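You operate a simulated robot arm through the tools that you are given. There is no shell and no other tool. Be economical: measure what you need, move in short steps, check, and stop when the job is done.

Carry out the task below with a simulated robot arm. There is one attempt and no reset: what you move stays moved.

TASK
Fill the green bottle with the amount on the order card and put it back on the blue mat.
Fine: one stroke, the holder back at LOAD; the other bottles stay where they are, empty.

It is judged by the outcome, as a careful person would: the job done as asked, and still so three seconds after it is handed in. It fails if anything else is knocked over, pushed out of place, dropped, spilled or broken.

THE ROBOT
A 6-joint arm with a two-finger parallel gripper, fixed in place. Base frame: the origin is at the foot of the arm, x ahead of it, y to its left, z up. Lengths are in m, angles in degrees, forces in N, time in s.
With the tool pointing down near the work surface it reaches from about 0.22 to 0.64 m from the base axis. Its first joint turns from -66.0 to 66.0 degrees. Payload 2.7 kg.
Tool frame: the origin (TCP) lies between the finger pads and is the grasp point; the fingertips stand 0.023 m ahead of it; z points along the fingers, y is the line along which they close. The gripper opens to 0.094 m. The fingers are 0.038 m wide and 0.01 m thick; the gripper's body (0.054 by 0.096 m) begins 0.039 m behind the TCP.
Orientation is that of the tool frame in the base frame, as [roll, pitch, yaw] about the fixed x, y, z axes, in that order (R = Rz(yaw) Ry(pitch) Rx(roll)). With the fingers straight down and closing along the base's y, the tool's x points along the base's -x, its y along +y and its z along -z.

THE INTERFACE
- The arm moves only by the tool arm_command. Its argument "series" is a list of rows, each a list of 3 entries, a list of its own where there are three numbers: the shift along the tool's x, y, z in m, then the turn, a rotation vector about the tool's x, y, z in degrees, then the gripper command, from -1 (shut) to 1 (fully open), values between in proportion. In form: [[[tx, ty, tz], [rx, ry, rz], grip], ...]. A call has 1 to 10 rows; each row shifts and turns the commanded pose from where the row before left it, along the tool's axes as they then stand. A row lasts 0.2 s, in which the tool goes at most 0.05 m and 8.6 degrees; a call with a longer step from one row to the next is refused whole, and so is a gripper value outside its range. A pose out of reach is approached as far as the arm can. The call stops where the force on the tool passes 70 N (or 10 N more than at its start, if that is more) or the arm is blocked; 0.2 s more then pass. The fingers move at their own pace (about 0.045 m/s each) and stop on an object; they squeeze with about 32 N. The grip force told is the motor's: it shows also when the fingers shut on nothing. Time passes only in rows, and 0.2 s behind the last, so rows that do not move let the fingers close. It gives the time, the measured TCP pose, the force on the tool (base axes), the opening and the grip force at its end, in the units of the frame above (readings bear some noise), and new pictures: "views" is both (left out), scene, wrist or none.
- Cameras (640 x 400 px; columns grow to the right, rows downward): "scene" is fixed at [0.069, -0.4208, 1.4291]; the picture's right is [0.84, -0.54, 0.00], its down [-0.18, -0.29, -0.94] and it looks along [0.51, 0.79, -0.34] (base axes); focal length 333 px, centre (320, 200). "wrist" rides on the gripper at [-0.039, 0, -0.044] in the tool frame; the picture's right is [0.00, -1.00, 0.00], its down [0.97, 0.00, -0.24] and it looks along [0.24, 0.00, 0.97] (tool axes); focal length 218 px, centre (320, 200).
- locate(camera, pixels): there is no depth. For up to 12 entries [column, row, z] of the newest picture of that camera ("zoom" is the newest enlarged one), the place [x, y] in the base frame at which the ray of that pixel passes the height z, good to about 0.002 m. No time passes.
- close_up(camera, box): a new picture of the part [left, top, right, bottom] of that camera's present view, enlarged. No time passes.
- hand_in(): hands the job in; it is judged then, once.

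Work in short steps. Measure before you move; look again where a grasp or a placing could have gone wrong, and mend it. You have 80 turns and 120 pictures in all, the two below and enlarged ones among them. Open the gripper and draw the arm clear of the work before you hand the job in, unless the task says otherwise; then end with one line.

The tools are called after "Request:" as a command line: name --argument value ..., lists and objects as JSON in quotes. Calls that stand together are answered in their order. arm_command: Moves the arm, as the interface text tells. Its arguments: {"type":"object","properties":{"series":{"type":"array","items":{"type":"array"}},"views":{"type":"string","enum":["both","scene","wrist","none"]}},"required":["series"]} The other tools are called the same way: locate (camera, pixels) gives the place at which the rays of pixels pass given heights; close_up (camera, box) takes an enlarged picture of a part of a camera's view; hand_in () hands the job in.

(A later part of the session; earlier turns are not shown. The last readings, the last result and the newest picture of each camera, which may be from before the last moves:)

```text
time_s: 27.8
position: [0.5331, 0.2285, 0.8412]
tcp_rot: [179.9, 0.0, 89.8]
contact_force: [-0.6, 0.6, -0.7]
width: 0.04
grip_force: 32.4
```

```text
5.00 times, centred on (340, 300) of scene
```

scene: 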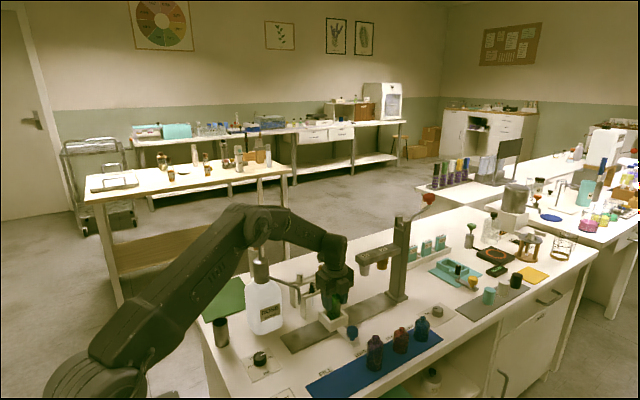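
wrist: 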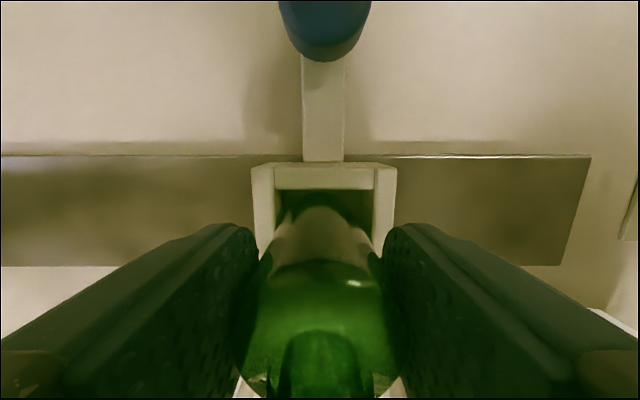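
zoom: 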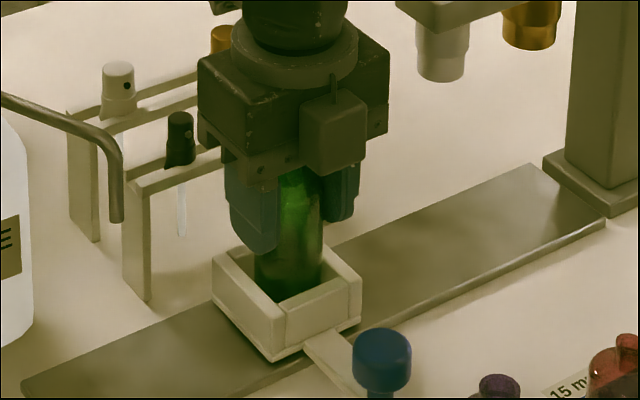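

The bottle is entering the holder, and the wrist view shows the holder about 1.5 mm to -x. I'll correct for that and lower on in small steps.

Request:
arm_command --series '[[[0, -0.0018, 0], [0, 0, 0], -0.5], [[0, 0, 0.006], [0, 0, 0], -0.5], [[0, 0, 0.005], [0, 0, 0], -0.5], [[0, 0, 0], [0, 0, 0], -0.5]]'

Request:
close_up --camera "scene" --box '[290, 260, 390, 340]'

```text
time_s: 28.8
position: [0.5306, 0.2293, 0.8305]
tcp_rot: [-180.0, 0.0, 89.9]
contact_force: [-0.4, -0.7, -1.2]
width: 0.0396
grip_force: 32.2
```

scene: 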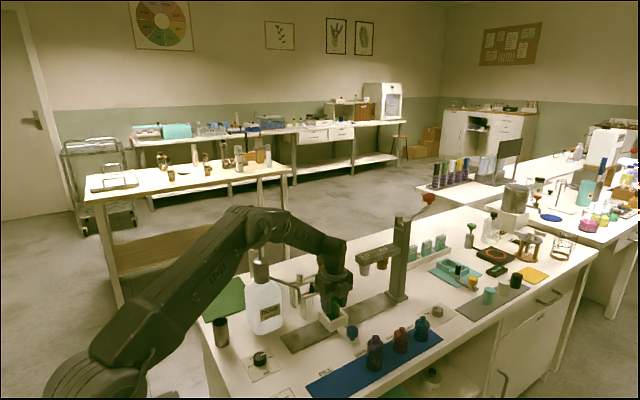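
wrist: 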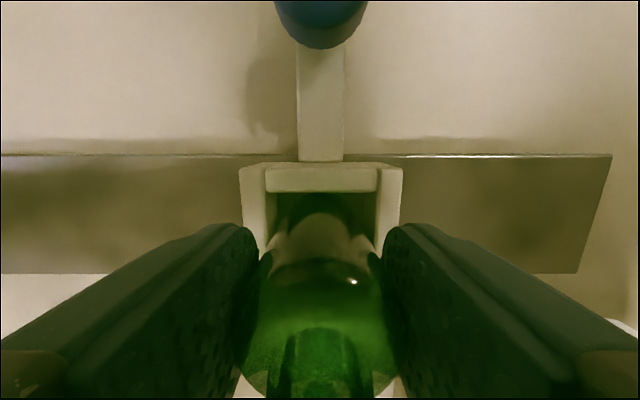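

```text
5.00 times, centred on (340, 300) of scene
```

zoom: 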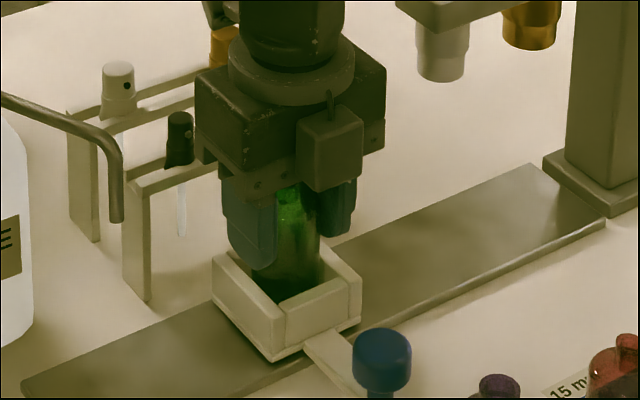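

Request:
arm_command --series '[[[0, 0, 0.003], [0, 0, 0], -0.5], [[0, 0, 0.002], [0, 0, 0], -0.5], [[0, 0, 0], [0, 0, 0], -0.5]]' --views "none"

```text
time_s: 29.6
position: [0.5332, 0.2296, 0.8271]
tcp_rot: [179.7, -0.1, 90.1]
contact_force: [-2.7, -1.4, 21.3]
width: 0.0403
grip_force: 32.2
```

Contact at the holder floor (21 N up). I'll back off 1 mm, release and rise.

Request:
arm_command --series '[[[0, 0, -0.001], [0, 0, 0], -0.5], [[0, 0, 0], [0, 0, 0], 0.3], [[0, 0, 0], [0, 0, 0], 0.3], [[0, 0, 0], [0, 0, 0], 0.3], [[0, 0, -0.03], [0, 0, 0], 0.3], [[0, 0, -0.04], [0, 0, 0], 0.3], [[0, 0, -0.04], [0, 0, 0], 0.3], [[0, 0, 0], [0, 0, 0], 0.3]]'

Request:
close_up --camera "scene" --box '[260, 230, 400, 350]'

```text
time_s: 31.4
position: [0.5325, 0.2261, 0.9385]
tcp_rot: [180.0, 0.2, 89.9]
contact_force: [-0.5, -0.3, 0.2]
width: 0.0608
grip_force: 0.1
```

scene: 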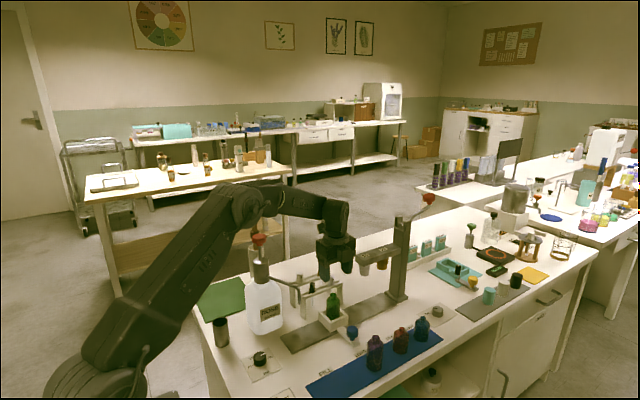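
wrist: 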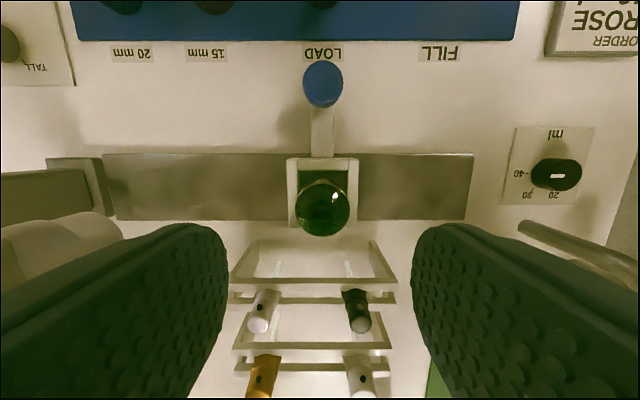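

```text
3.33 times, centred on (330, 290) of scene
```

zoom: 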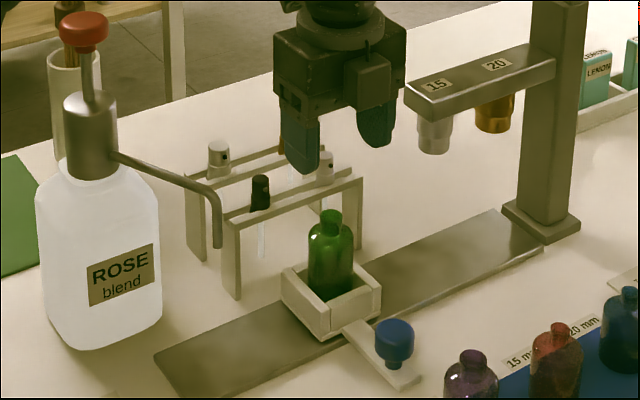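

The bottle stands in the holder. Now I'll measure the blue knob.

Request:
locate --camera "zoom" --pixels '[[395, 329, 0.79], [395, 329, 0.8], [395, 329, 0.81], [376, 335, 0.8], [414, 335, 0.8], [220, 245, 0.88], [220, 245, 0.87]]'

Request:
locate --camera "wrist" --pixels '[[323, 80, 0.79], [323, 80, 0.8], [323, 80, 0.81], [304, 83, 0.8], [343, 83, 0.8]]'

```text
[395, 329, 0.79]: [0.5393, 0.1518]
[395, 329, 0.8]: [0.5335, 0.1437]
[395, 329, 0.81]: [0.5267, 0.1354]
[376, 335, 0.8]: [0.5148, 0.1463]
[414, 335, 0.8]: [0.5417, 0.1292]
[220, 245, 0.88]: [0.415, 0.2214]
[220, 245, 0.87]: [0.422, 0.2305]
```

```text
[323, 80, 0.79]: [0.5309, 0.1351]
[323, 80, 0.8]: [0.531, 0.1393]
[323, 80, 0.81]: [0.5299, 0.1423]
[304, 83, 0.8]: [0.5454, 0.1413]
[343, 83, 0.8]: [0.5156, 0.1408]
```

Knob: centre (0.531, 0.141), top about 0.803, 30 mm wide. I'll move over it and descend.

Request:
arm_command --series '[[[-0.042, -0.001, 0], [0, 0, 0], 0.3], [[-0.043, 0, 0], [0, 0, 0], 0.3], [[0, 0, 0.045], [0, 0, 0], 0.3], [[0, 0, 0.035], [0, 0, 0], 0.3], [[0, 0, 0], [0, 0, 0], 0.3]]'

```text
time_s: 32.6
position: [0.5296, 0.1433, 0.8559]
tcp_rot: [-180.0, 0.0, 90.0]
contact_force: [-0.1, -0.6, 0.5]
width: 0.061
grip_force: 0.0
```

scene: 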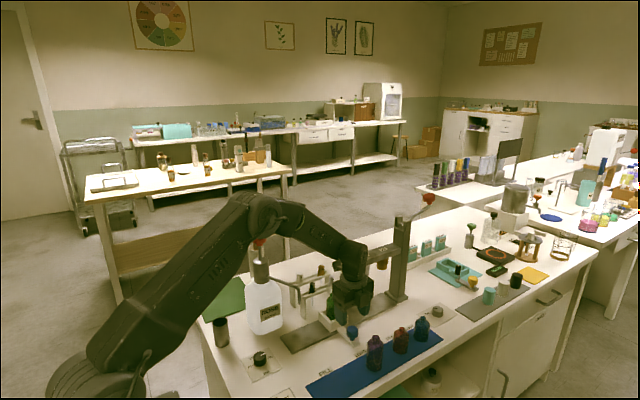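
wrist: 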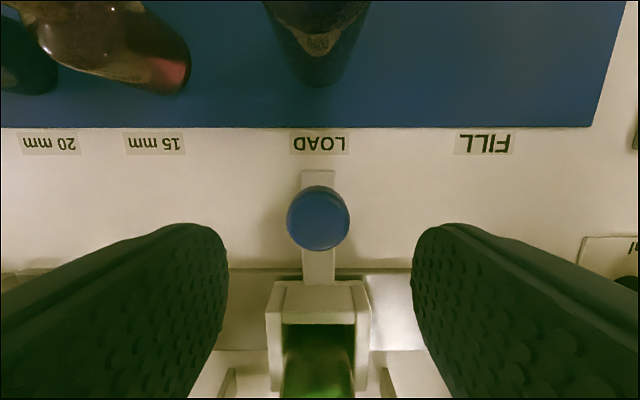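

Request:
locate --camera "wrist" --pixels '[[319, 218, 0.803], [316, 60, 0.76], [316, 70, 0.79]]'

Request:
close_up --camera "scene" --box '[310, 260, 410, 360]'

```text
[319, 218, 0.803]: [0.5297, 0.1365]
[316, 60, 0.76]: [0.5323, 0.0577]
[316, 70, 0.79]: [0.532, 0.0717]
```

```text
4.00 times, centred on (360, 310) of scene
```

zoom: 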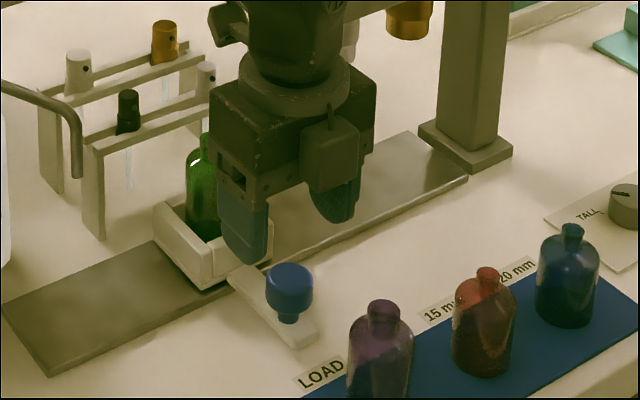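

Request:
arm_command --series '[[[-0.003, 0.0005, 0.025], [0, 0, 0], 0.3], [[0, 0, 0.029], [0, 0, 0], 0.3], [[0, 0, 0], [0, 0, 0], 0.3], [[0, 0, 0], [0, 0, 0], -0.5], [[0, 0, 0], [0, 0, 0], -0.5], [[0, 0, 0], [0, 0, 0], -0.5]]'

```text
time_s: 34.0
position: [0.5299, 0.1414, 0.8043]
tcp_rot: [-180.0, 0.0, 89.8]
contact_force: [-1.2, 0.5, -1.0]
width: 0.0312
grip_force: 44.7
```

scene: 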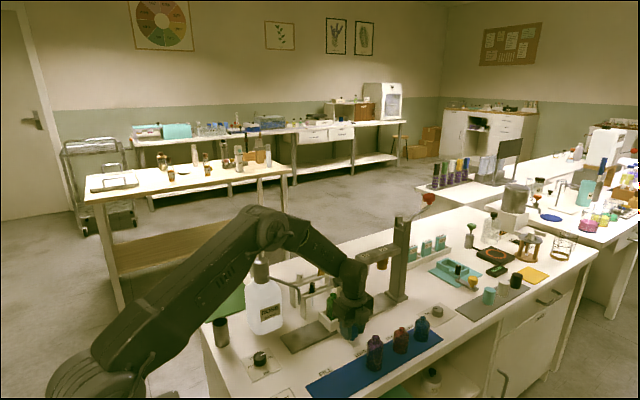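
wrist: 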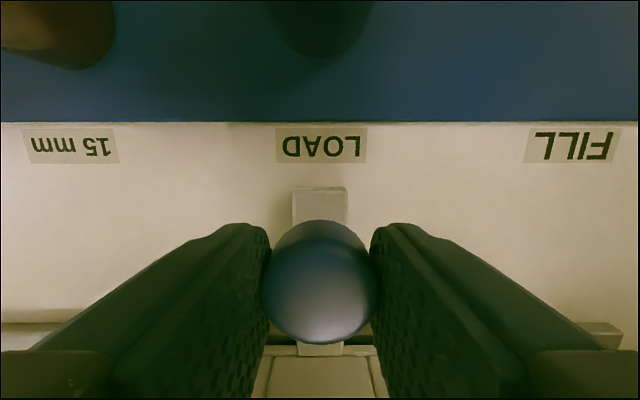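

Request:
locate --camera "wrist" --pixels '[[321, 146, 0.755], [571, 146, 0.755], [70, 146, 0.755], [319, 188, 0.768]]'

Request:
arm_command --series '[[[0, -0.005, 0], [0, 0, 0], -0.5], [[0, -0.01, 0], [0, 0, 0], -0.5], [[0, -0.01, 0], [0, 0, 0], -0.5], [[0, -0.01, 0], [0, 0, 0], -0.5], [[0, -0.01, 0], [0, 0, 0], -0.5], [[0, -0.01, 0], [0, 0, 0], -0.5], [[0, -0.005, 0], [0, 0, 0], -0.5]]'

Request:
close_up --camera "scene" --box '[240, 230, 380, 360]'

```text
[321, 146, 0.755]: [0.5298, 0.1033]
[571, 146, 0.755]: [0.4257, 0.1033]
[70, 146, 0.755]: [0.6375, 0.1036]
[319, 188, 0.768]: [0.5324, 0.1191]
```

```text
time_s: 35.6
position: [0.4696, 0.1415, 0.8034]
tcp_rot: [179.8, 0.1, 89.9]
contact_force: [0.4, -16.5, 33.8]
width: 0.0315
grip_force: 44.8
```

scene: 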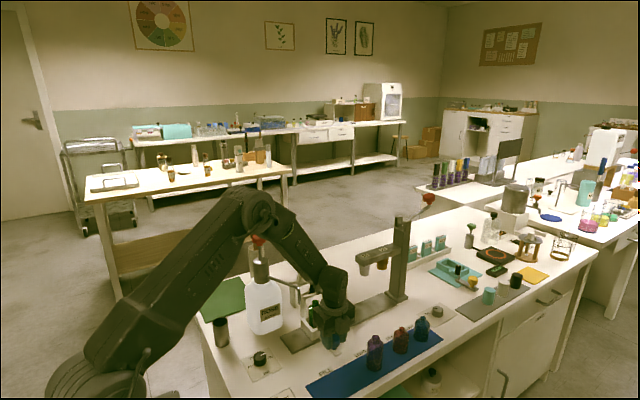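
wrist: 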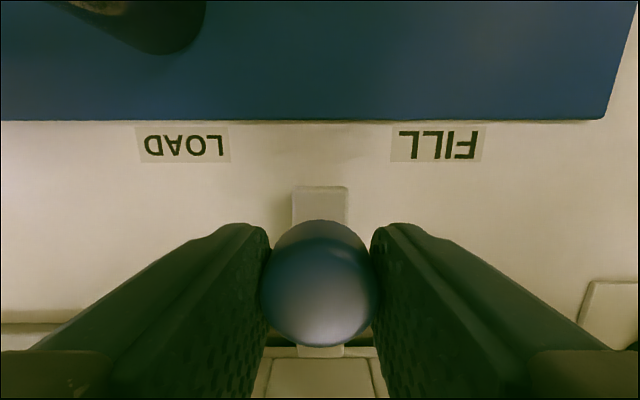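

```text
3.08 times, centred on (310, 295) of scene
```

zoom: 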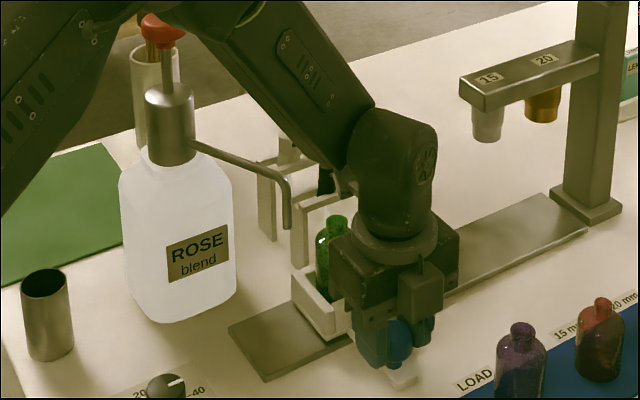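

The holder slides with the bottle upright. I'll measure the FILL label again from here, and the nozzle.

Request:
locate --camera "wrist" --pixels '[[183, 144, 0.755], [439, 144, 0.755], [320, 190, 0.768]]'

Request:
locate --camera "zoom" --pixels '[[288, 226, 0.86], [288, 226, 0.87], [288, 226, 0.88], [337, 221, 0.855], [337, 221, 0.86], [337, 221, 0.85], [325, 221, 0.86], [348, 221, 0.86]]'

Request:
arm_command --series '[[[0, 0, -0.001], [0, 0, 0], -0.5], [[0, 0, 0], [0, 0, 0], -0.5]]' --views "none"

```text
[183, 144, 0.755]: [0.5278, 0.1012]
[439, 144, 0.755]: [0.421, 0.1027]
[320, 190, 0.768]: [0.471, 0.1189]
```

```text
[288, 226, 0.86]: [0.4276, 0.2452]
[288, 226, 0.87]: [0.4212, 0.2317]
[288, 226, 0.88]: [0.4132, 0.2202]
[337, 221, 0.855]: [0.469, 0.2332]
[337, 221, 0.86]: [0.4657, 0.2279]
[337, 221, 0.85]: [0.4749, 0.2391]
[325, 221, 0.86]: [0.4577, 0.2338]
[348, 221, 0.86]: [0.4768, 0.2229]
```

```text
time_s: 36.2
position: [0.4702, 0.142, 0.8034]
tcp_rot: [179.9, 0.1, 90.0]
contact_force: [-0.2, -17.1, 24.0]
width: 0.0311
grip_force: 44.9
```

FILL and the nozzle tip are both at x ≈ 0.421, with the tip about 1 cm above the bottle mouth. I'll slide another 0.048.

Request:
arm_command --series '[[[0, -0.01, -0.0005], [0, 0, 0], -0.5], [[0, -0.01, 0], [0, 0, 0], -0.5], [[0, -0.01, 0], [0, 0, 0], -0.5], [[0, -0.01, 0], [0, 0, 0], -0.5], [[0, -0.005, 0], [0, 0, 0], -0.5], [[0, -0.003, 0], [0, 0, 0], -0.5], [[0, 0, 0], [0, 0, 0], -0.5]]'

Request:
close_up --camera "scene" --box '[260, 260, 340, 340]'

```text
time_s: 37.8
position: [0.4218, 0.1413, 0.8033]
tcp_rot: [-179.8, 0.1, 90.0]
contact_force: [-1.2, -9.3, -12.5]
width: 0.0312
grip_force: 44.7
```

scene: 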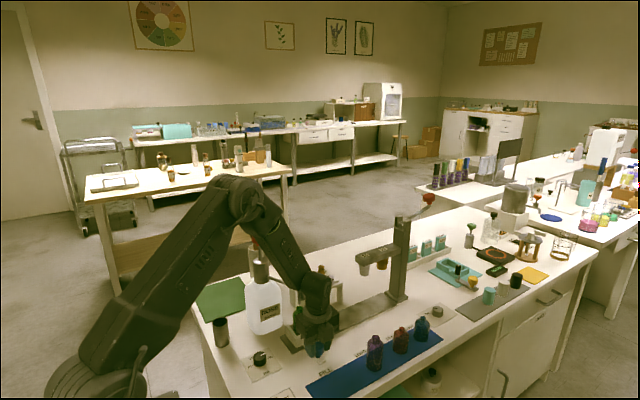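
wrist: 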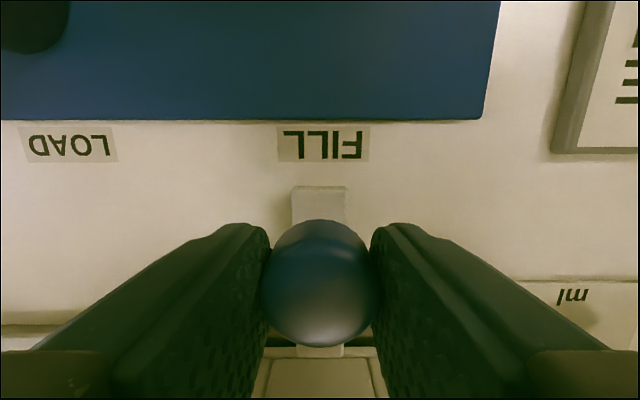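

```text
5.00 times, centred on (300, 300) of scene
```

zoom: 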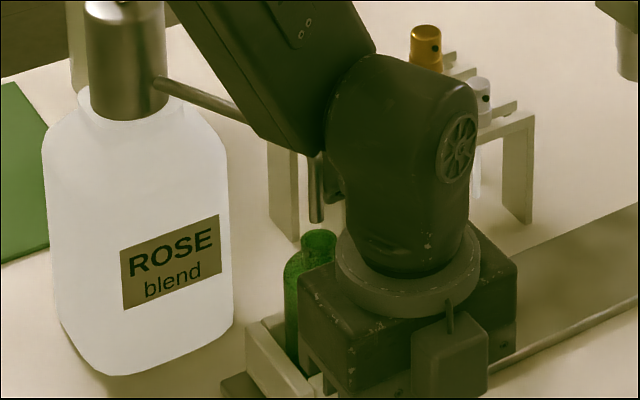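

The nozzle tip (317,222) is right over the bottle mouth (319,235). I'll release the knob, rise, and draw off toward -y.

Request:
arm_command --series '[[[0, 0, 0], [0, 0, 0], 0.3], [[0, 0, 0], [0, 0, 0], 0.3], [[0, 0, 0], [0, 0, 0], 0.3], [[0, 0, -0.04], [0, 0, 0], 0.3], [[-0.02, 0, -0.04], [0, 0, 0], 0.3], [[-0.02, 0, -0.04], [0, 0, 0], 0.3], [[-0.02, 0, -0.04], [0, 0, 0], 0.3], [[-0.01, 0, -0.045], [0, 0, 0], -0.5], [[0, 0, -0.045], [0, 0, 0], -1], [[0, 0, -0.045], [0, 0, 0], -1]]'

Request:
close_up --camera "scene" --box '[220, 210, 340, 350]'

```text
time_s: 40.0
position: [0.4191, 0.0735, 1.0981]
tcp_rot: [180.0, 0.0, 89.9]
contact_force: [0.0, 0.5, 0.1]
width: 0.0
grip_force: 8.3
```

scene: 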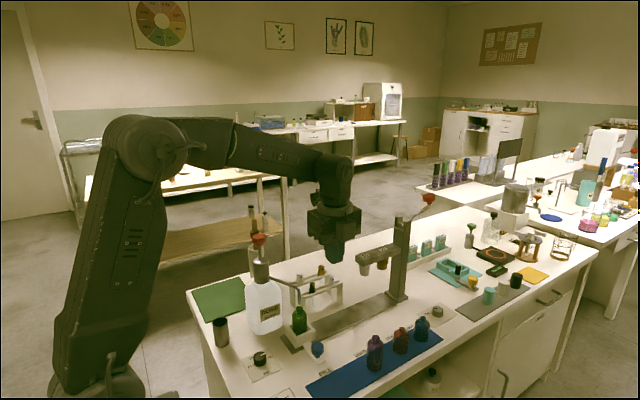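
wrist: 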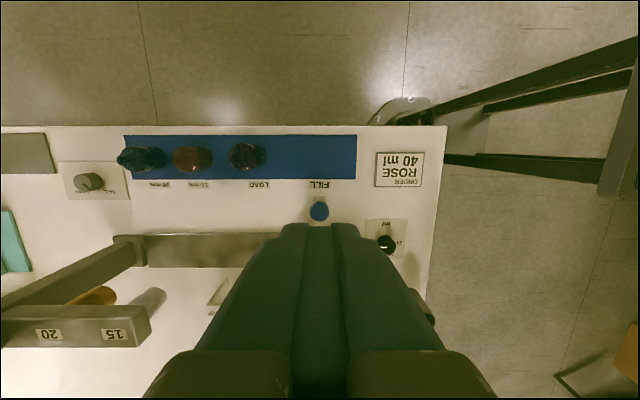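

```text
2.86 times, centred on (280, 280) of scene
```

zoom: 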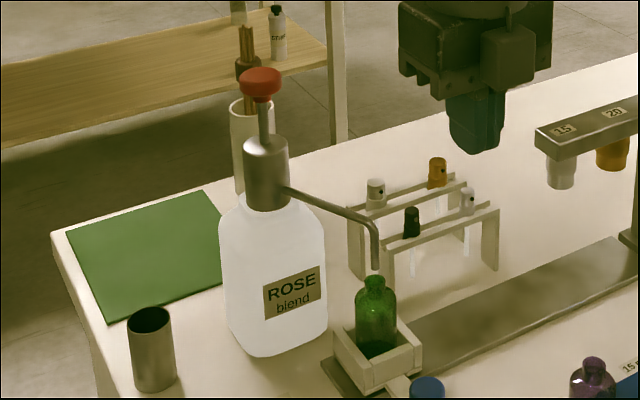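

The nozzle lines up with the mouth. Next I'll go above the pump head with closed fingers and measure it.

Request:
arm_command --series '[[[0, 0, -0.045], [0, 0, 0], -1], [[0, 0, -0.035], [0, 0, 0], -1], [[0.043, -0.009, 0], [0, 0, 0], -1], [[0.043, -0.009, 0], [0, 0, 0], -1], [[0.043, -0.009, 0], [0, 0, 0], -1], [[0.043, -0.009, 0], [0, 0, 0], -1], [[0.043, -0.009, 0], [0, 0, 0], -1], [[0.03, -0.009, 0], [0, 0, 0], -1], [[0, 0, 0], [0, 0, 0], -1]]'

Request:
close_up --camera "scene" --box '[210, 160, 310, 280]'

```text
time_s: 42.0
position: [0.3664, 0.3191, 1.1825]
tcp_rot: [-180.0, 0.0, 90.0]
contact_force: [-0.3, -0.5, -0.4]
width: 0.0
grip_force: 31.9
```

scene: 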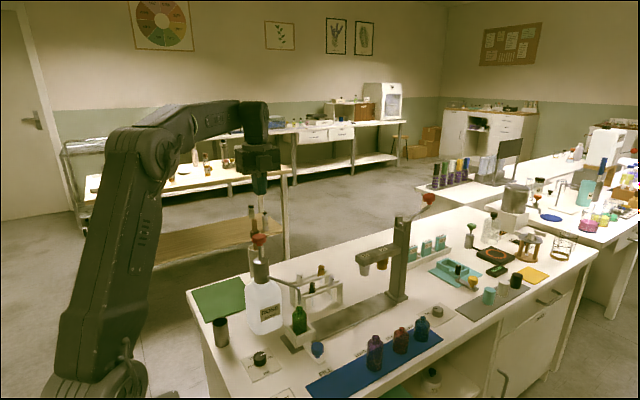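
wrist: 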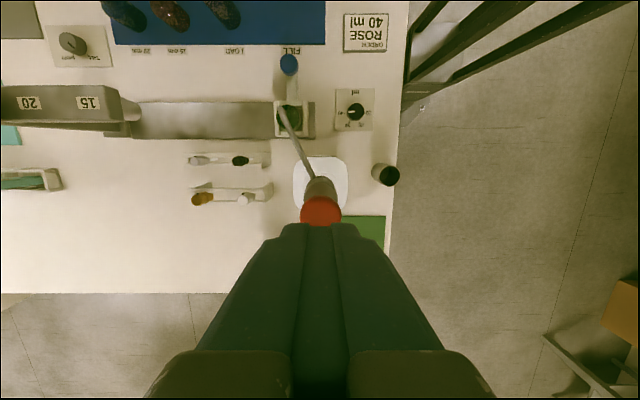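

```text
3.33 times, centred on (260, 220) of scene
```

zoom: 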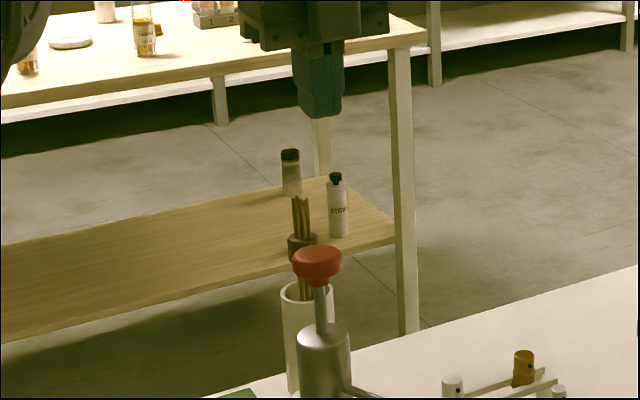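

Request:
locate --camera "zoom" --pixels '[[318, 255, 1.03], [318, 255, 1.045], [318, 255, 1.06], [298, 262, 1.04], [342, 262, 1.04], [320, 285, 1.02]]'

Request:
locate --camera "wrist" --pixels '[[320, 211, 1.03], [320, 211, 1.045], [320, 211, 1.06], [301, 213, 1.04], [341, 213, 1.04], [320, 187, 0.98], [314, 178, 0.97]]'

```text
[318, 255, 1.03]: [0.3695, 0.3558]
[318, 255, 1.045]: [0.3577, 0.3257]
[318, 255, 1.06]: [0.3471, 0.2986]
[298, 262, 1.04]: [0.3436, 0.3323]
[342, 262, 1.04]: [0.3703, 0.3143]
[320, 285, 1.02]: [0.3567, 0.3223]
```

```text
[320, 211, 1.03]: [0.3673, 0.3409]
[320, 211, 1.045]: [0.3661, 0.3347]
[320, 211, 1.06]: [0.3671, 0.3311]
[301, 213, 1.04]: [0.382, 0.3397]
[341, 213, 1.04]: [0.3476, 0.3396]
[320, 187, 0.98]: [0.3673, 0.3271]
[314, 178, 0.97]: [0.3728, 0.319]
```

The pump head centre is about (0.365, 0.336), top about 1.04. I'll centre over it and descend to just above.

Request:
arm_command --series '[[[0.017, -0.0015, 0], [0, 0, 0], -1], [[0, 0, 0.045], [0, 0, 0], -1], [[0, 0, 0.045], [0, 0, 0], -1], [[0, 0, 0.012], [0, 0, 0], -1], [[0, 0, 0], [0, 0, 0], -1]]'

Request:
close_up --camera "scene" --box '[210, 180, 310, 280]'

```text
time_s: 43.2
position: [0.3667, 0.334, 1.0789]
tcp_rot: [-180.0, 0.1, 89.9]
contact_force: [0.1, -0.2, -0.4]
width: 0.0
grip_force: 32.1
```

scene: 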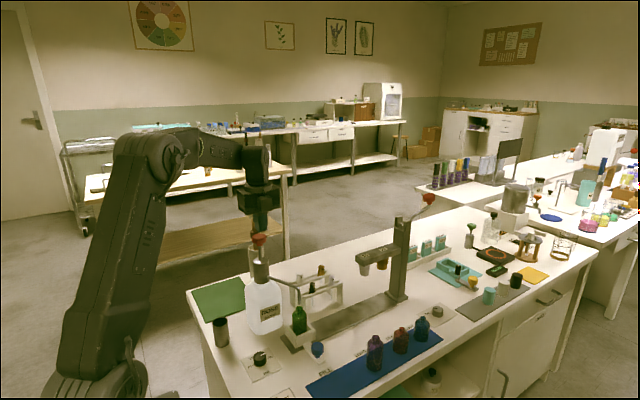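
wrist: 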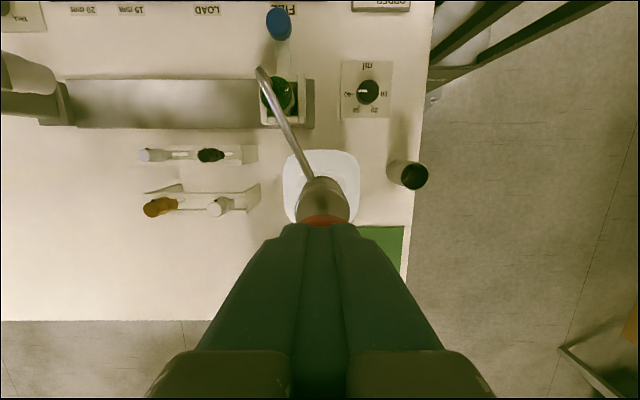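

```text
4.00 times, centred on (260, 230) of scene
```

zoom: 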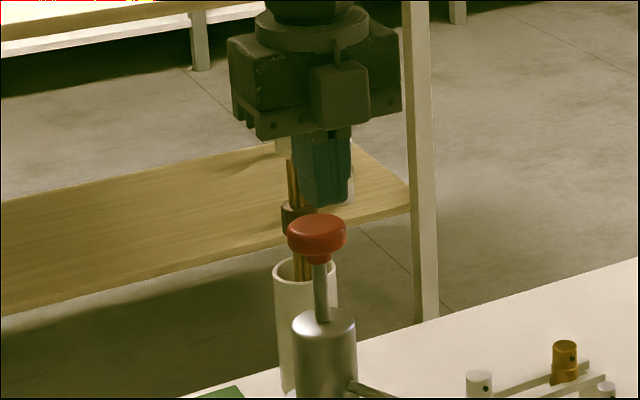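

Request:
locate --camera "zoom" --pixels '[[325, 198, 1.056], [303, 200, 1.056], [352, 195, 1.056], [316, 225, 1.04], [316, 228, 1.036], [320, 318, 0.985], [325, 325, 0.985]]'

```text
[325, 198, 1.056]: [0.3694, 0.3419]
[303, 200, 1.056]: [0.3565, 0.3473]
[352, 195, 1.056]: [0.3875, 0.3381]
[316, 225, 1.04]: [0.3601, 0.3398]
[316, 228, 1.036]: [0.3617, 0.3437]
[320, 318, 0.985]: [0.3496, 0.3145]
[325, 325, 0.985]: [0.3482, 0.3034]
```

The head lies a little further in +y than estimated, as the fingers hid part of it. I'll shift +0.006 in y and -0.002 in x, then press down steadily in one stroke.

Request:
arm_command --series '[[[0.006, -0.002, 0], [0, 0, 0], -1], [[0, 0, 0.008], [0, 0, 0], -1], [[0, 0, 0.006], [0, 0, 0], -1], [[0, 0, 0.006], [0, 0, 0], -1], [[0, 0, 0.005], [0, 0, 0], -1]]'

Request:
close_up --camera "scene" --box '[210, 180, 330, 340]'

```text
time_s: 44.4
position: [0.3657, 0.3406, 1.0516]
tcp_rot: [180.0, 0.0, 89.9]
contact_force: [-0.3, 0.8, 3.2]
width: 0.0001
grip_force: 32.0
```

scene: 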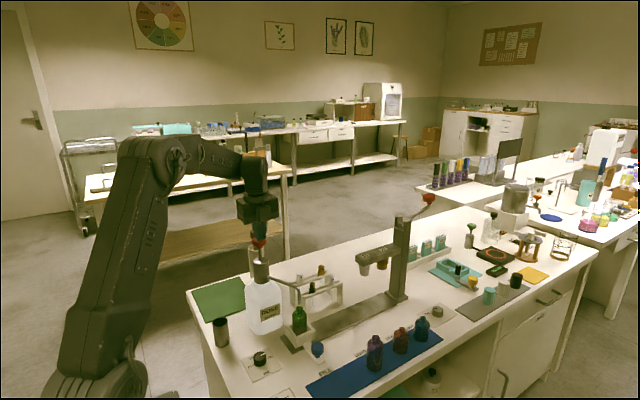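
wrist: 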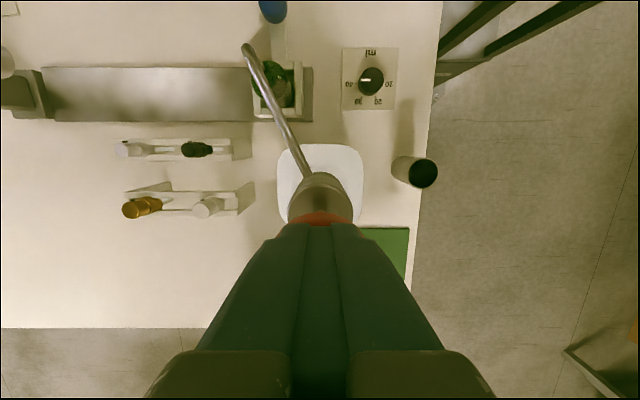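

```text
2.50 times, centred on (270, 260) of scene
```

zoom: 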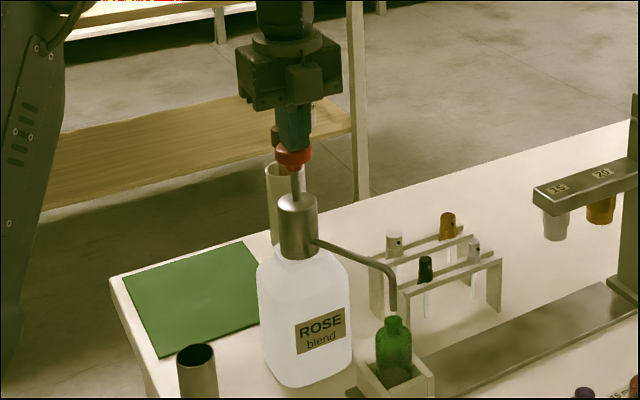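

In contact with the head (3 N), centred. I'll press on down smoothly toward the stop.

Request:
arm_command --series '[[[0, 0, 0.004], [0, 0, 0], -1], [[0, 0, 0.004], [0, 0, 0], -1], [[0, 0, 0.004], [0, 0, 0], -1], [[0, 0, 0.004], [0, 0, 0], -1]]' --views "none"

Request:
close_up --camera "scene" --box '[210, 180, 330, 340]'

```text
time_s: 45.4
position: [0.3664, 0.3412, 1.0372]
tcp_rot: [180.0, 0.2, 89.9]
contact_force: [-0.6, -1.2, 4.5]
width: 0.0001
grip_force: 32.0
```

```text
2.50 times, centred on (270, 260) of scene
```

zoom: 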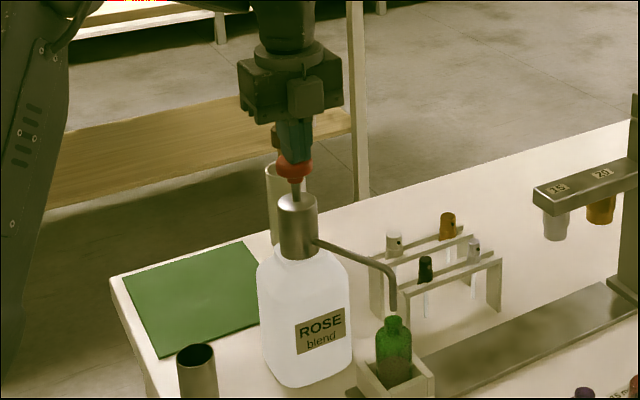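

Request:
arm_command --series '[[[0, 0, 0.004], [0, 0, 0], -1], [[0, 0, 0.004], [0, 0, 0], -1], [[0, 0, 0.004], [0, 0, 0], -1], [[0, 0, 0.004], [0, 0, 0], -1], [[0, 0, 0.004], [0, 0, 0], -1]]' --views "none"

Request:
close_up --camera "scene" --box '[210, 180, 330, 340]'

```text
time_s: 46.6
position: [0.367, 0.34, 1.0171]
tcp_rot: [179.9, -0.2, 89.9]
contact_force: [-4.2, 1.8, 22.2]
width: 0.0
grip_force: 31.8
```

```text
2.50 times, centred on (270, 260) of scene
```

zoom: 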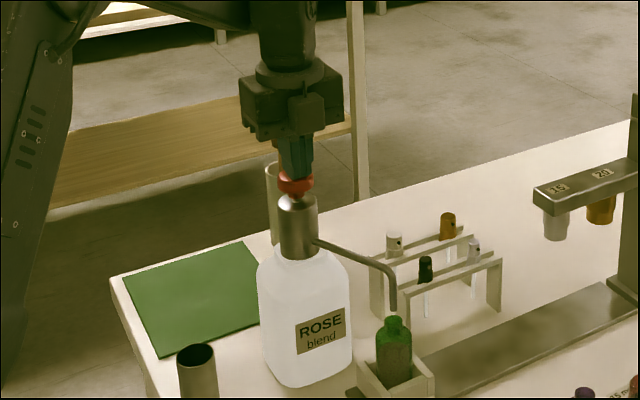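

The force has jumped to 22 N and the head is at the collar. I'll press a touch more and hold.

Request:
arm_command --series '[[[0, 0, 0.002], [0, 0, 0], -1], [[0, 0, 0.001], [0, 0, 0], -1], [[0, 0, 0], [0, 0, 0], -1], [[0, 0, 0], [0, 0, 0], -1], [[0, 0, 0], [0, 0, 0], -1], [[0, 0, 0], [0, 0, 0], -1]]' --views "none"

Request:
close_up --camera "scene" --box '[270, 270, 340, 350]'

```text
time_s: 48.0
position: [0.365, 0.34, 1.0175]
tcp_rot: [179.5, -0.4, 90.0]
contact_force: [-15.1, -1.5, 41.5]
width: 0.0001
grip_force: 32.0
```

```text
5.00 times, centred on (305, 310) of scene
```

zoom: 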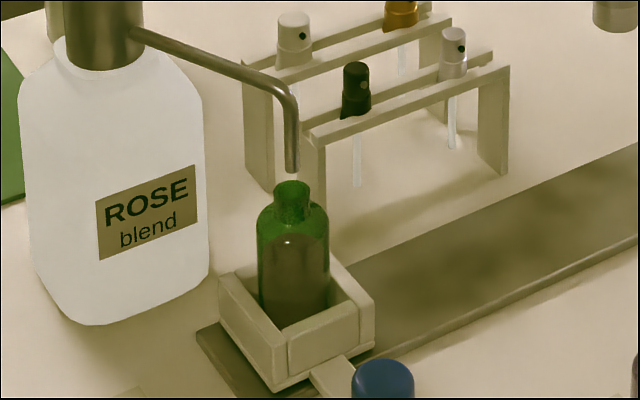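

Full stop reached (41 N), and the bottle shows a liquid level. I'll rise straight up and retreat toward the knob side.

Request:
arm_command --series '[[[0, 0, -0.01], [0, 0, 0], -1], [[0, 0, -0.02], [0, 0, 0], -1], [[0, 0, -0.04], [0, 0, 0], -1], [[0, 0, -0.045], [0, 0, 0], -1], [[0, 0, -0.045], [0, 0, 0], -1], [[0, 0, 0], [0, 0, 0], -1]]' --views "scene"

Request:
close_up --camera "scene" --box '[220, 220, 340, 350]'

```text
time_s: 49.4
position: [0.3648, 0.3381, 1.1746]
tcp_rot: [179.9, 0.2, 89.9]
contact_force: [-0.7, 0.7, 0.1]
width: 0.0
grip_force: 32.0
```

scene: 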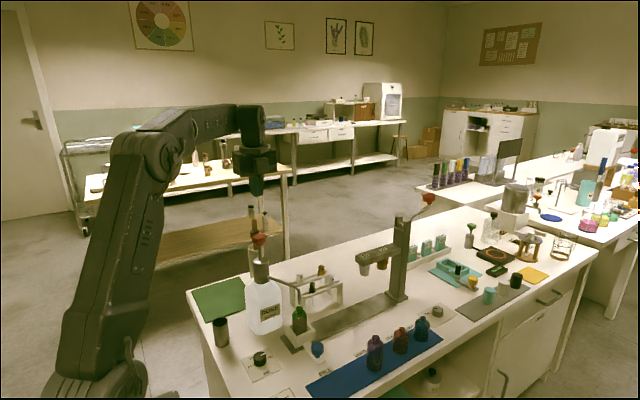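

```text
3.08 times, centred on (280, 285) of scene
```

zoom: 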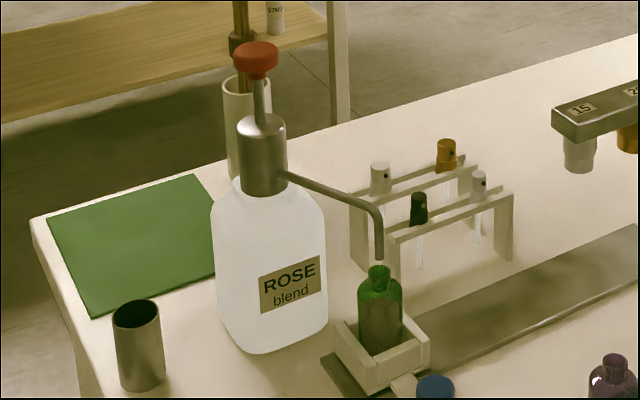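

The pump is back up and the bottle is filled. I'll return along the same path to the knob.

Request:
arm_command --series '[[[-0.044, 0.0093, 0], [0, 0, 0], 0.3], [[-0.044, 0.0093, 0], [0, 0, 0], 0.3], [[-0.044, 0.0093, 0], [0, 0, 0], 0.3], [[-0.044, 0.0093, 0], [0, 0, 0], 0.3], [[-0.044, 0.0093, 0], [0, 0, 0], 0.3], [[-0.044, 0.0093, 0], [0, 0, 0], 0.3], [[0, 0, 0.045], [0, 0, 0], 0.3], [[0, 0, 0.045], [0, 0, 0], 0.3], [[0, 0, 0.045], [0, 0, 0], 0.3], [[0, 0, 0.045], [0, 0, 0], 0.3]]' --views "none"

Request:
arm_command --series '[[[0.02, 0, 0.035], [0, 0, 0], 0.3], [[0.02, 0, 0.035], [0, 0, 0], 0.3], [[0.02, 0, 0.035], [0, 0, 0], 0.3], [[0.006, 0, 0.03], [0, 0, 0], 0.3], [[0, 0, 0], [0, 0, 0], 0.3]]'

```text
time_s: 51.6
position: [0.4203, 0.0764, 0.9919]
tcp_rot: [-179.9, 0.0, 89.9]
contact_force: [0.3, -0.2, -0.1]
width: 0.061
grip_force: 0.1
```

```text
time_s: 52.8
position: [0.4194, 0.1412, 0.8567]
tcp_rot: [-180.0, 0.0, 89.9]
contact_force: [1.0, 0.7, -0.2]
width: 0.0612
grip_force: 0.1
```

scene: 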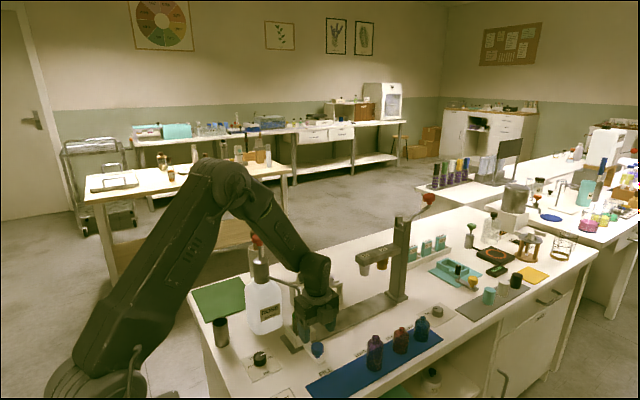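
wrist: 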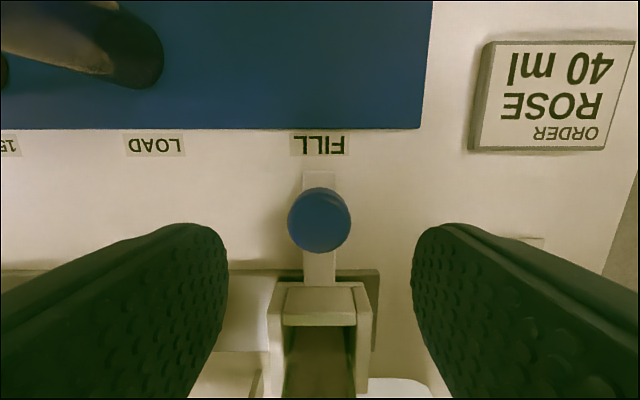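

The knob is centred at (319,219). I'll descend and grip.

Request:
arm_command --series '[[[0, 0.0005, 0.025], [0, 0, 0], 0.3], [[0, 0, 0.028], [0, 0, 0], 0.3], [[0, 0, 0], [0, 0, 0], 0.3], [[0, 0, 0], [0, 0, 0], -0.5], [[0, 0, 0], [0, 0, 0], -0.5], [[0, 0, 0], [0, 0, 0], -0.5]]'

Request:
close_up --camera "scene" --box '[260, 260, 340, 340]'

```text
time_s: 54.2
position: [0.4215, 0.1401, 0.8048]
tcp_rot: [179.9, 0.0, 89.9]
contact_force: [11.6, -2.5, 3.3]
width: 0.0316
grip_force: 45.2
```

scene: 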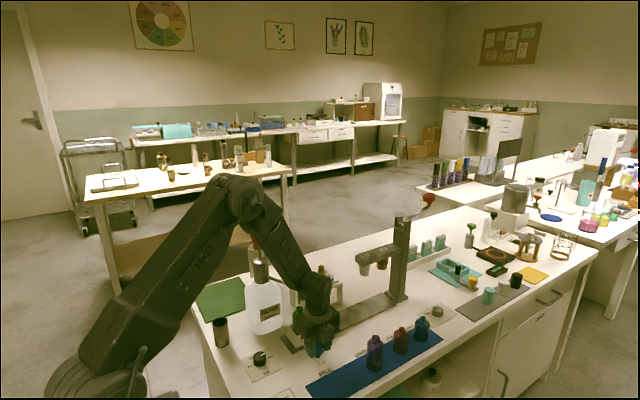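
wrist: 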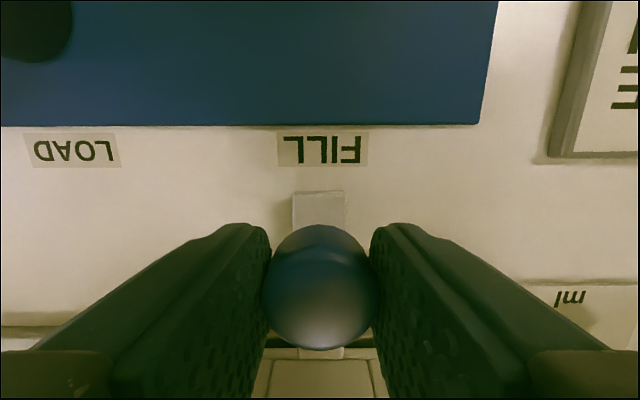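

```text
5.00 times, centred on (300, 300) of scene
```

zoom: 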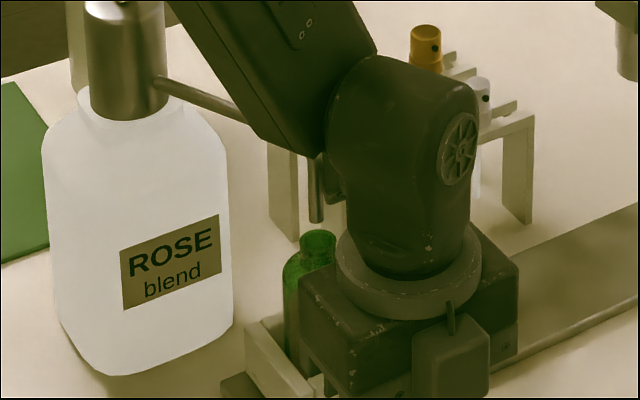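

Gripped. I'll slide +x gently back to LOAD (0.530).

Request:
arm_command --series '[[[0, 0.005, 0], [0, 0, 0], -0.5], [[0, 0.01, 0], [0, 0, 0], -0.5], [[0, 0.01, 0], [0, 0, 0], -0.5], [[0, 0.01, 0], [0, 0, 0], -0.5], [[0, 0.01, 0], [0, 0, 0], -0.5], [[0, 0.01, 0], [0, 0, 0], -0.5], [[0, 0.01, 0], [0, 0, 0], -0.5], [[0, 0.01, 0], [0, 0, 0], -0.5], [[0, 0.01, 0], [0, 0, 0], -0.5], [[0, 0.01, 0], [0, 0, 0], -0.5]]' --views "none"

Request:
arm_command --series '[[[0, 0.007, 0], [0, 0, 0], -0.5], [[0, 0.005, 0], [0, 0, 0], -0.5], [[0, 0, 0], [0, 0, 0], -0.5]]'

```text
time_s: 56.4
position: [0.5164, 0.139, 0.8044]
tcp_rot: [-179.9, 0.1, 89.8]
contact_force: [-0.3, -25.0, -7.9]
width: 0.0311
grip_force: 45.3
```

```text
time_s: 57.2
position: [0.5293, 0.1399, 0.8046]
tcp_rot: [-179.9, 0.0, 89.7]
contact_force: [-0.5, -25.9, -8.0]
width: 0.0313
grip_force: 44.7
```

scene: 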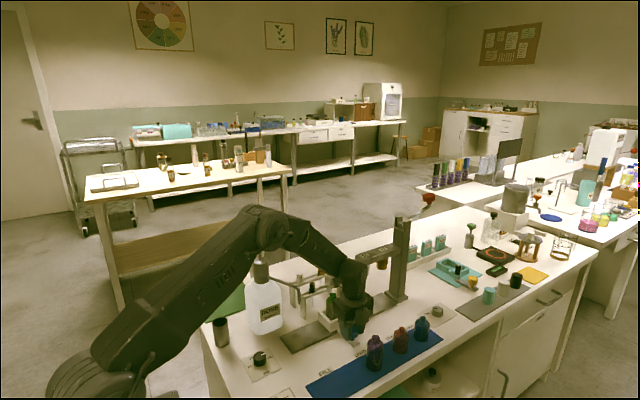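
wrist: 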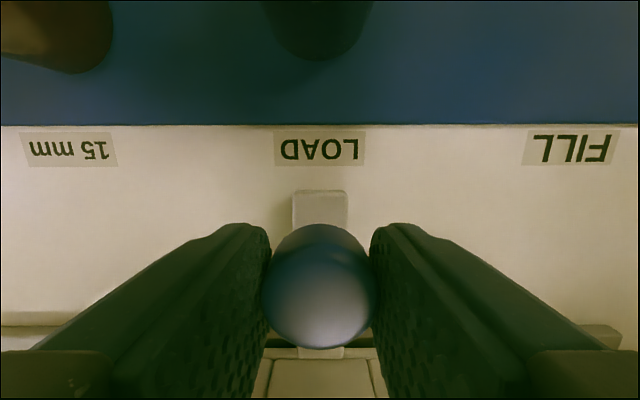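

The holder is back at LOAD (label centred as at the start). I'll release, rise, and move over the bottle.

Request:
arm_command --series '[[[0.0, 0, 0], [0, 0, 0], 0.3], [[0, 0, 0], [0, 0, 0], 0.3], [[0, 0, 0], [0, 0, 0], 0.3], [[0, 0, -0.045], [0, 0, 0], 0.5], [[0, 0, -0.045], [0, 0, 0], 0.5], [[0, 0, -0.045], [0, 0, 0], 0.5], [[0.045, 0.0005, 0], [0, 0, 0], 0.5], [[0.044, 0, 0], [0, 0, 0], 0.5], [[0, 0, 0], [0, 0, 0], 0.5]]'

Request:
close_up --camera "scene" --box '[290, 260, 390, 350]'

```text
time_s: 59.2
position: [0.533, 0.2255, 0.9411]
tcp_rot: [-180.0, 0.0, 89.9]
contact_force: [-0.2, -0.1, 0.0]
width: 0.0706
grip_force: 0.0
```

scene: 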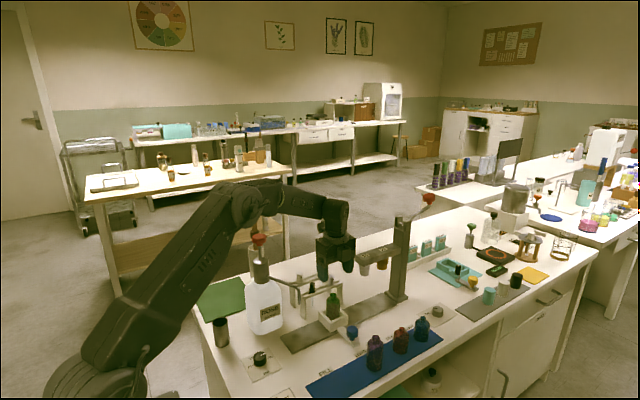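
wrist: 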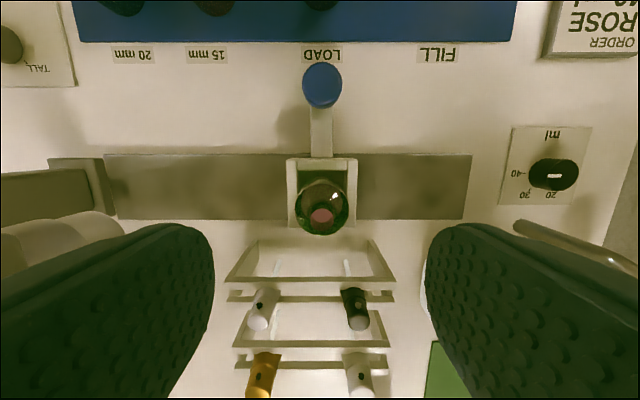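

```text
4.44 times, centred on (340, 305) of scene
```

zoom: 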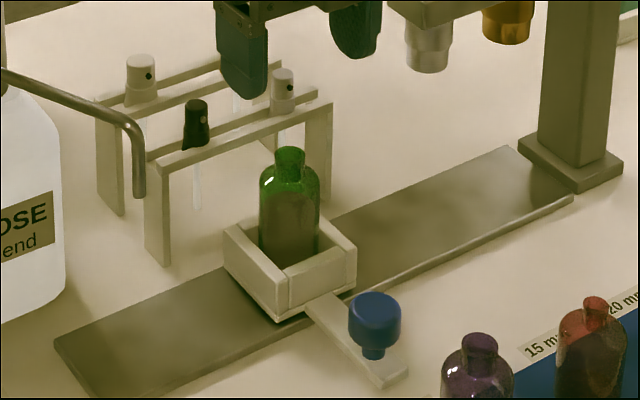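

Pink liquid shows in the bottle. I'll descend and grip it as I placed it.

Request:
arm_command --series '[[[0.005, -0.001, 0.03], [0, 0, 0], 0.5], [[0, 0, 0.03], [0, 0, 0], 0.5], [[0, 0, 0.03], [0, 0, 0], 0.5], [[0, 0, 0.022], [0, 0, 0], 0.5], [[0, 0, 0], [0, 0, 0], 0.5], [[0, 0, 0], [0, 0, 0], -0.5], [[0, 0, 0], [0, 0, 0], -0.5], [[0, 0, 0], [0, 0, 0], -0.5]]'

```text
time_s: 61.0
position: [0.5301, 0.2342, 0.83]
tcp_rot: [179.9, 0.0, 89.9]
contact_force: [-0.4, 0.0, -0.2]
width: 0.039
grip_force: 32.4
```

scene: 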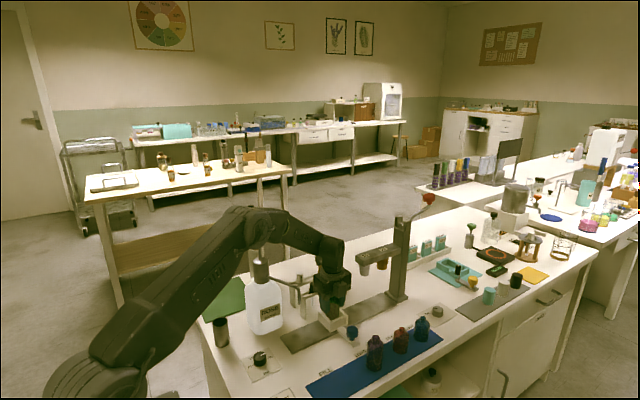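
wrist: 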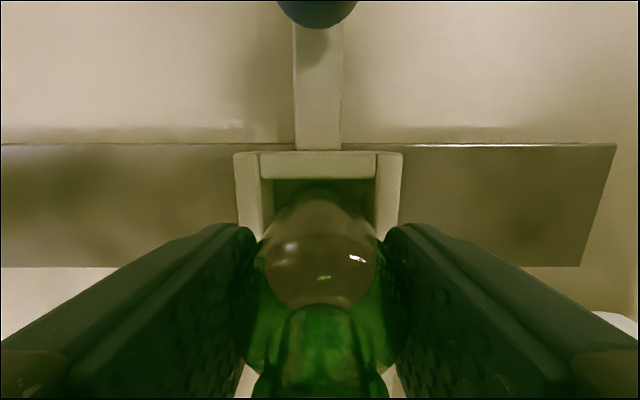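

Gripped. I'll lift slowly straight up, keeping the open bottle level.

Request:
arm_command --series '[[[0, 0, -0.01], [0, 0, 0], -0.5], [[0, 0, -0.02], [0, 0, 0], -0.5], [[0, 0, -0.025], [0, 0, 0], -0.5], [[0, 0, -0.025], [0, 0, 0], -0.5], [[0, 0, -0.025], [0, 0, 0], -0.5], [[0, 0, -0.01], [0, 0, 0], -0.5], [[0, 0, 0], [0, 0, 0], -0.5]]'

Request:
close_up --camera "scene" --box '[290, 240, 390, 350]'

```text
time_s: 62.6
position: [0.5279, 0.2343, 0.945]
tcp_rot: [179.9, 0.0, 89.9]
contact_force: [0.0, 0.5, -1.1]
width: 0.0374
grip_force: 32.3
```

scene: 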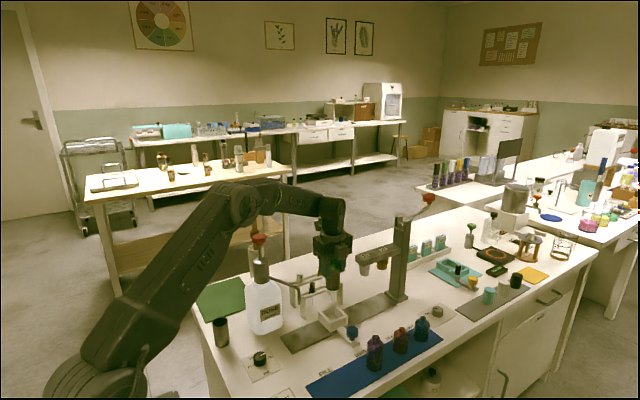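
wrist: 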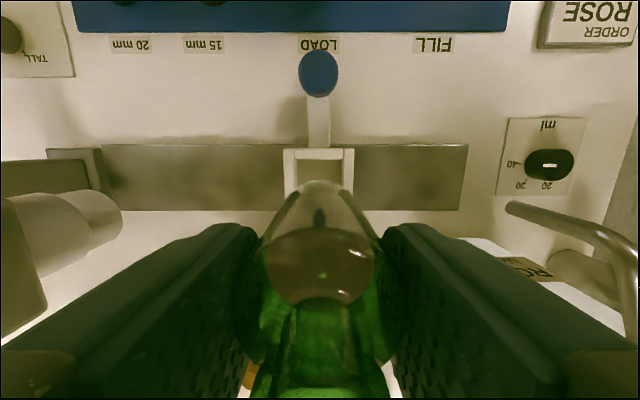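

```text
3.64 times, centred on (340, 295) of scene
```

zoom: 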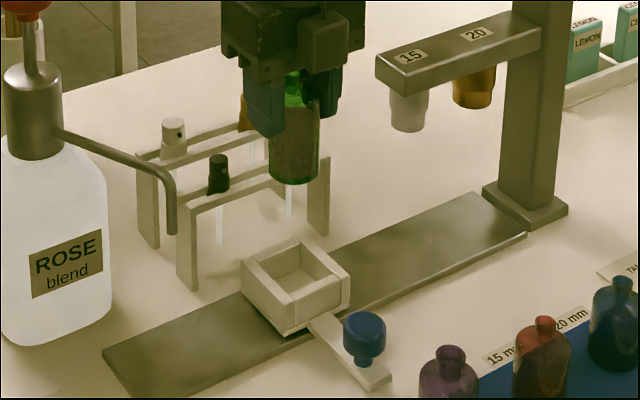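

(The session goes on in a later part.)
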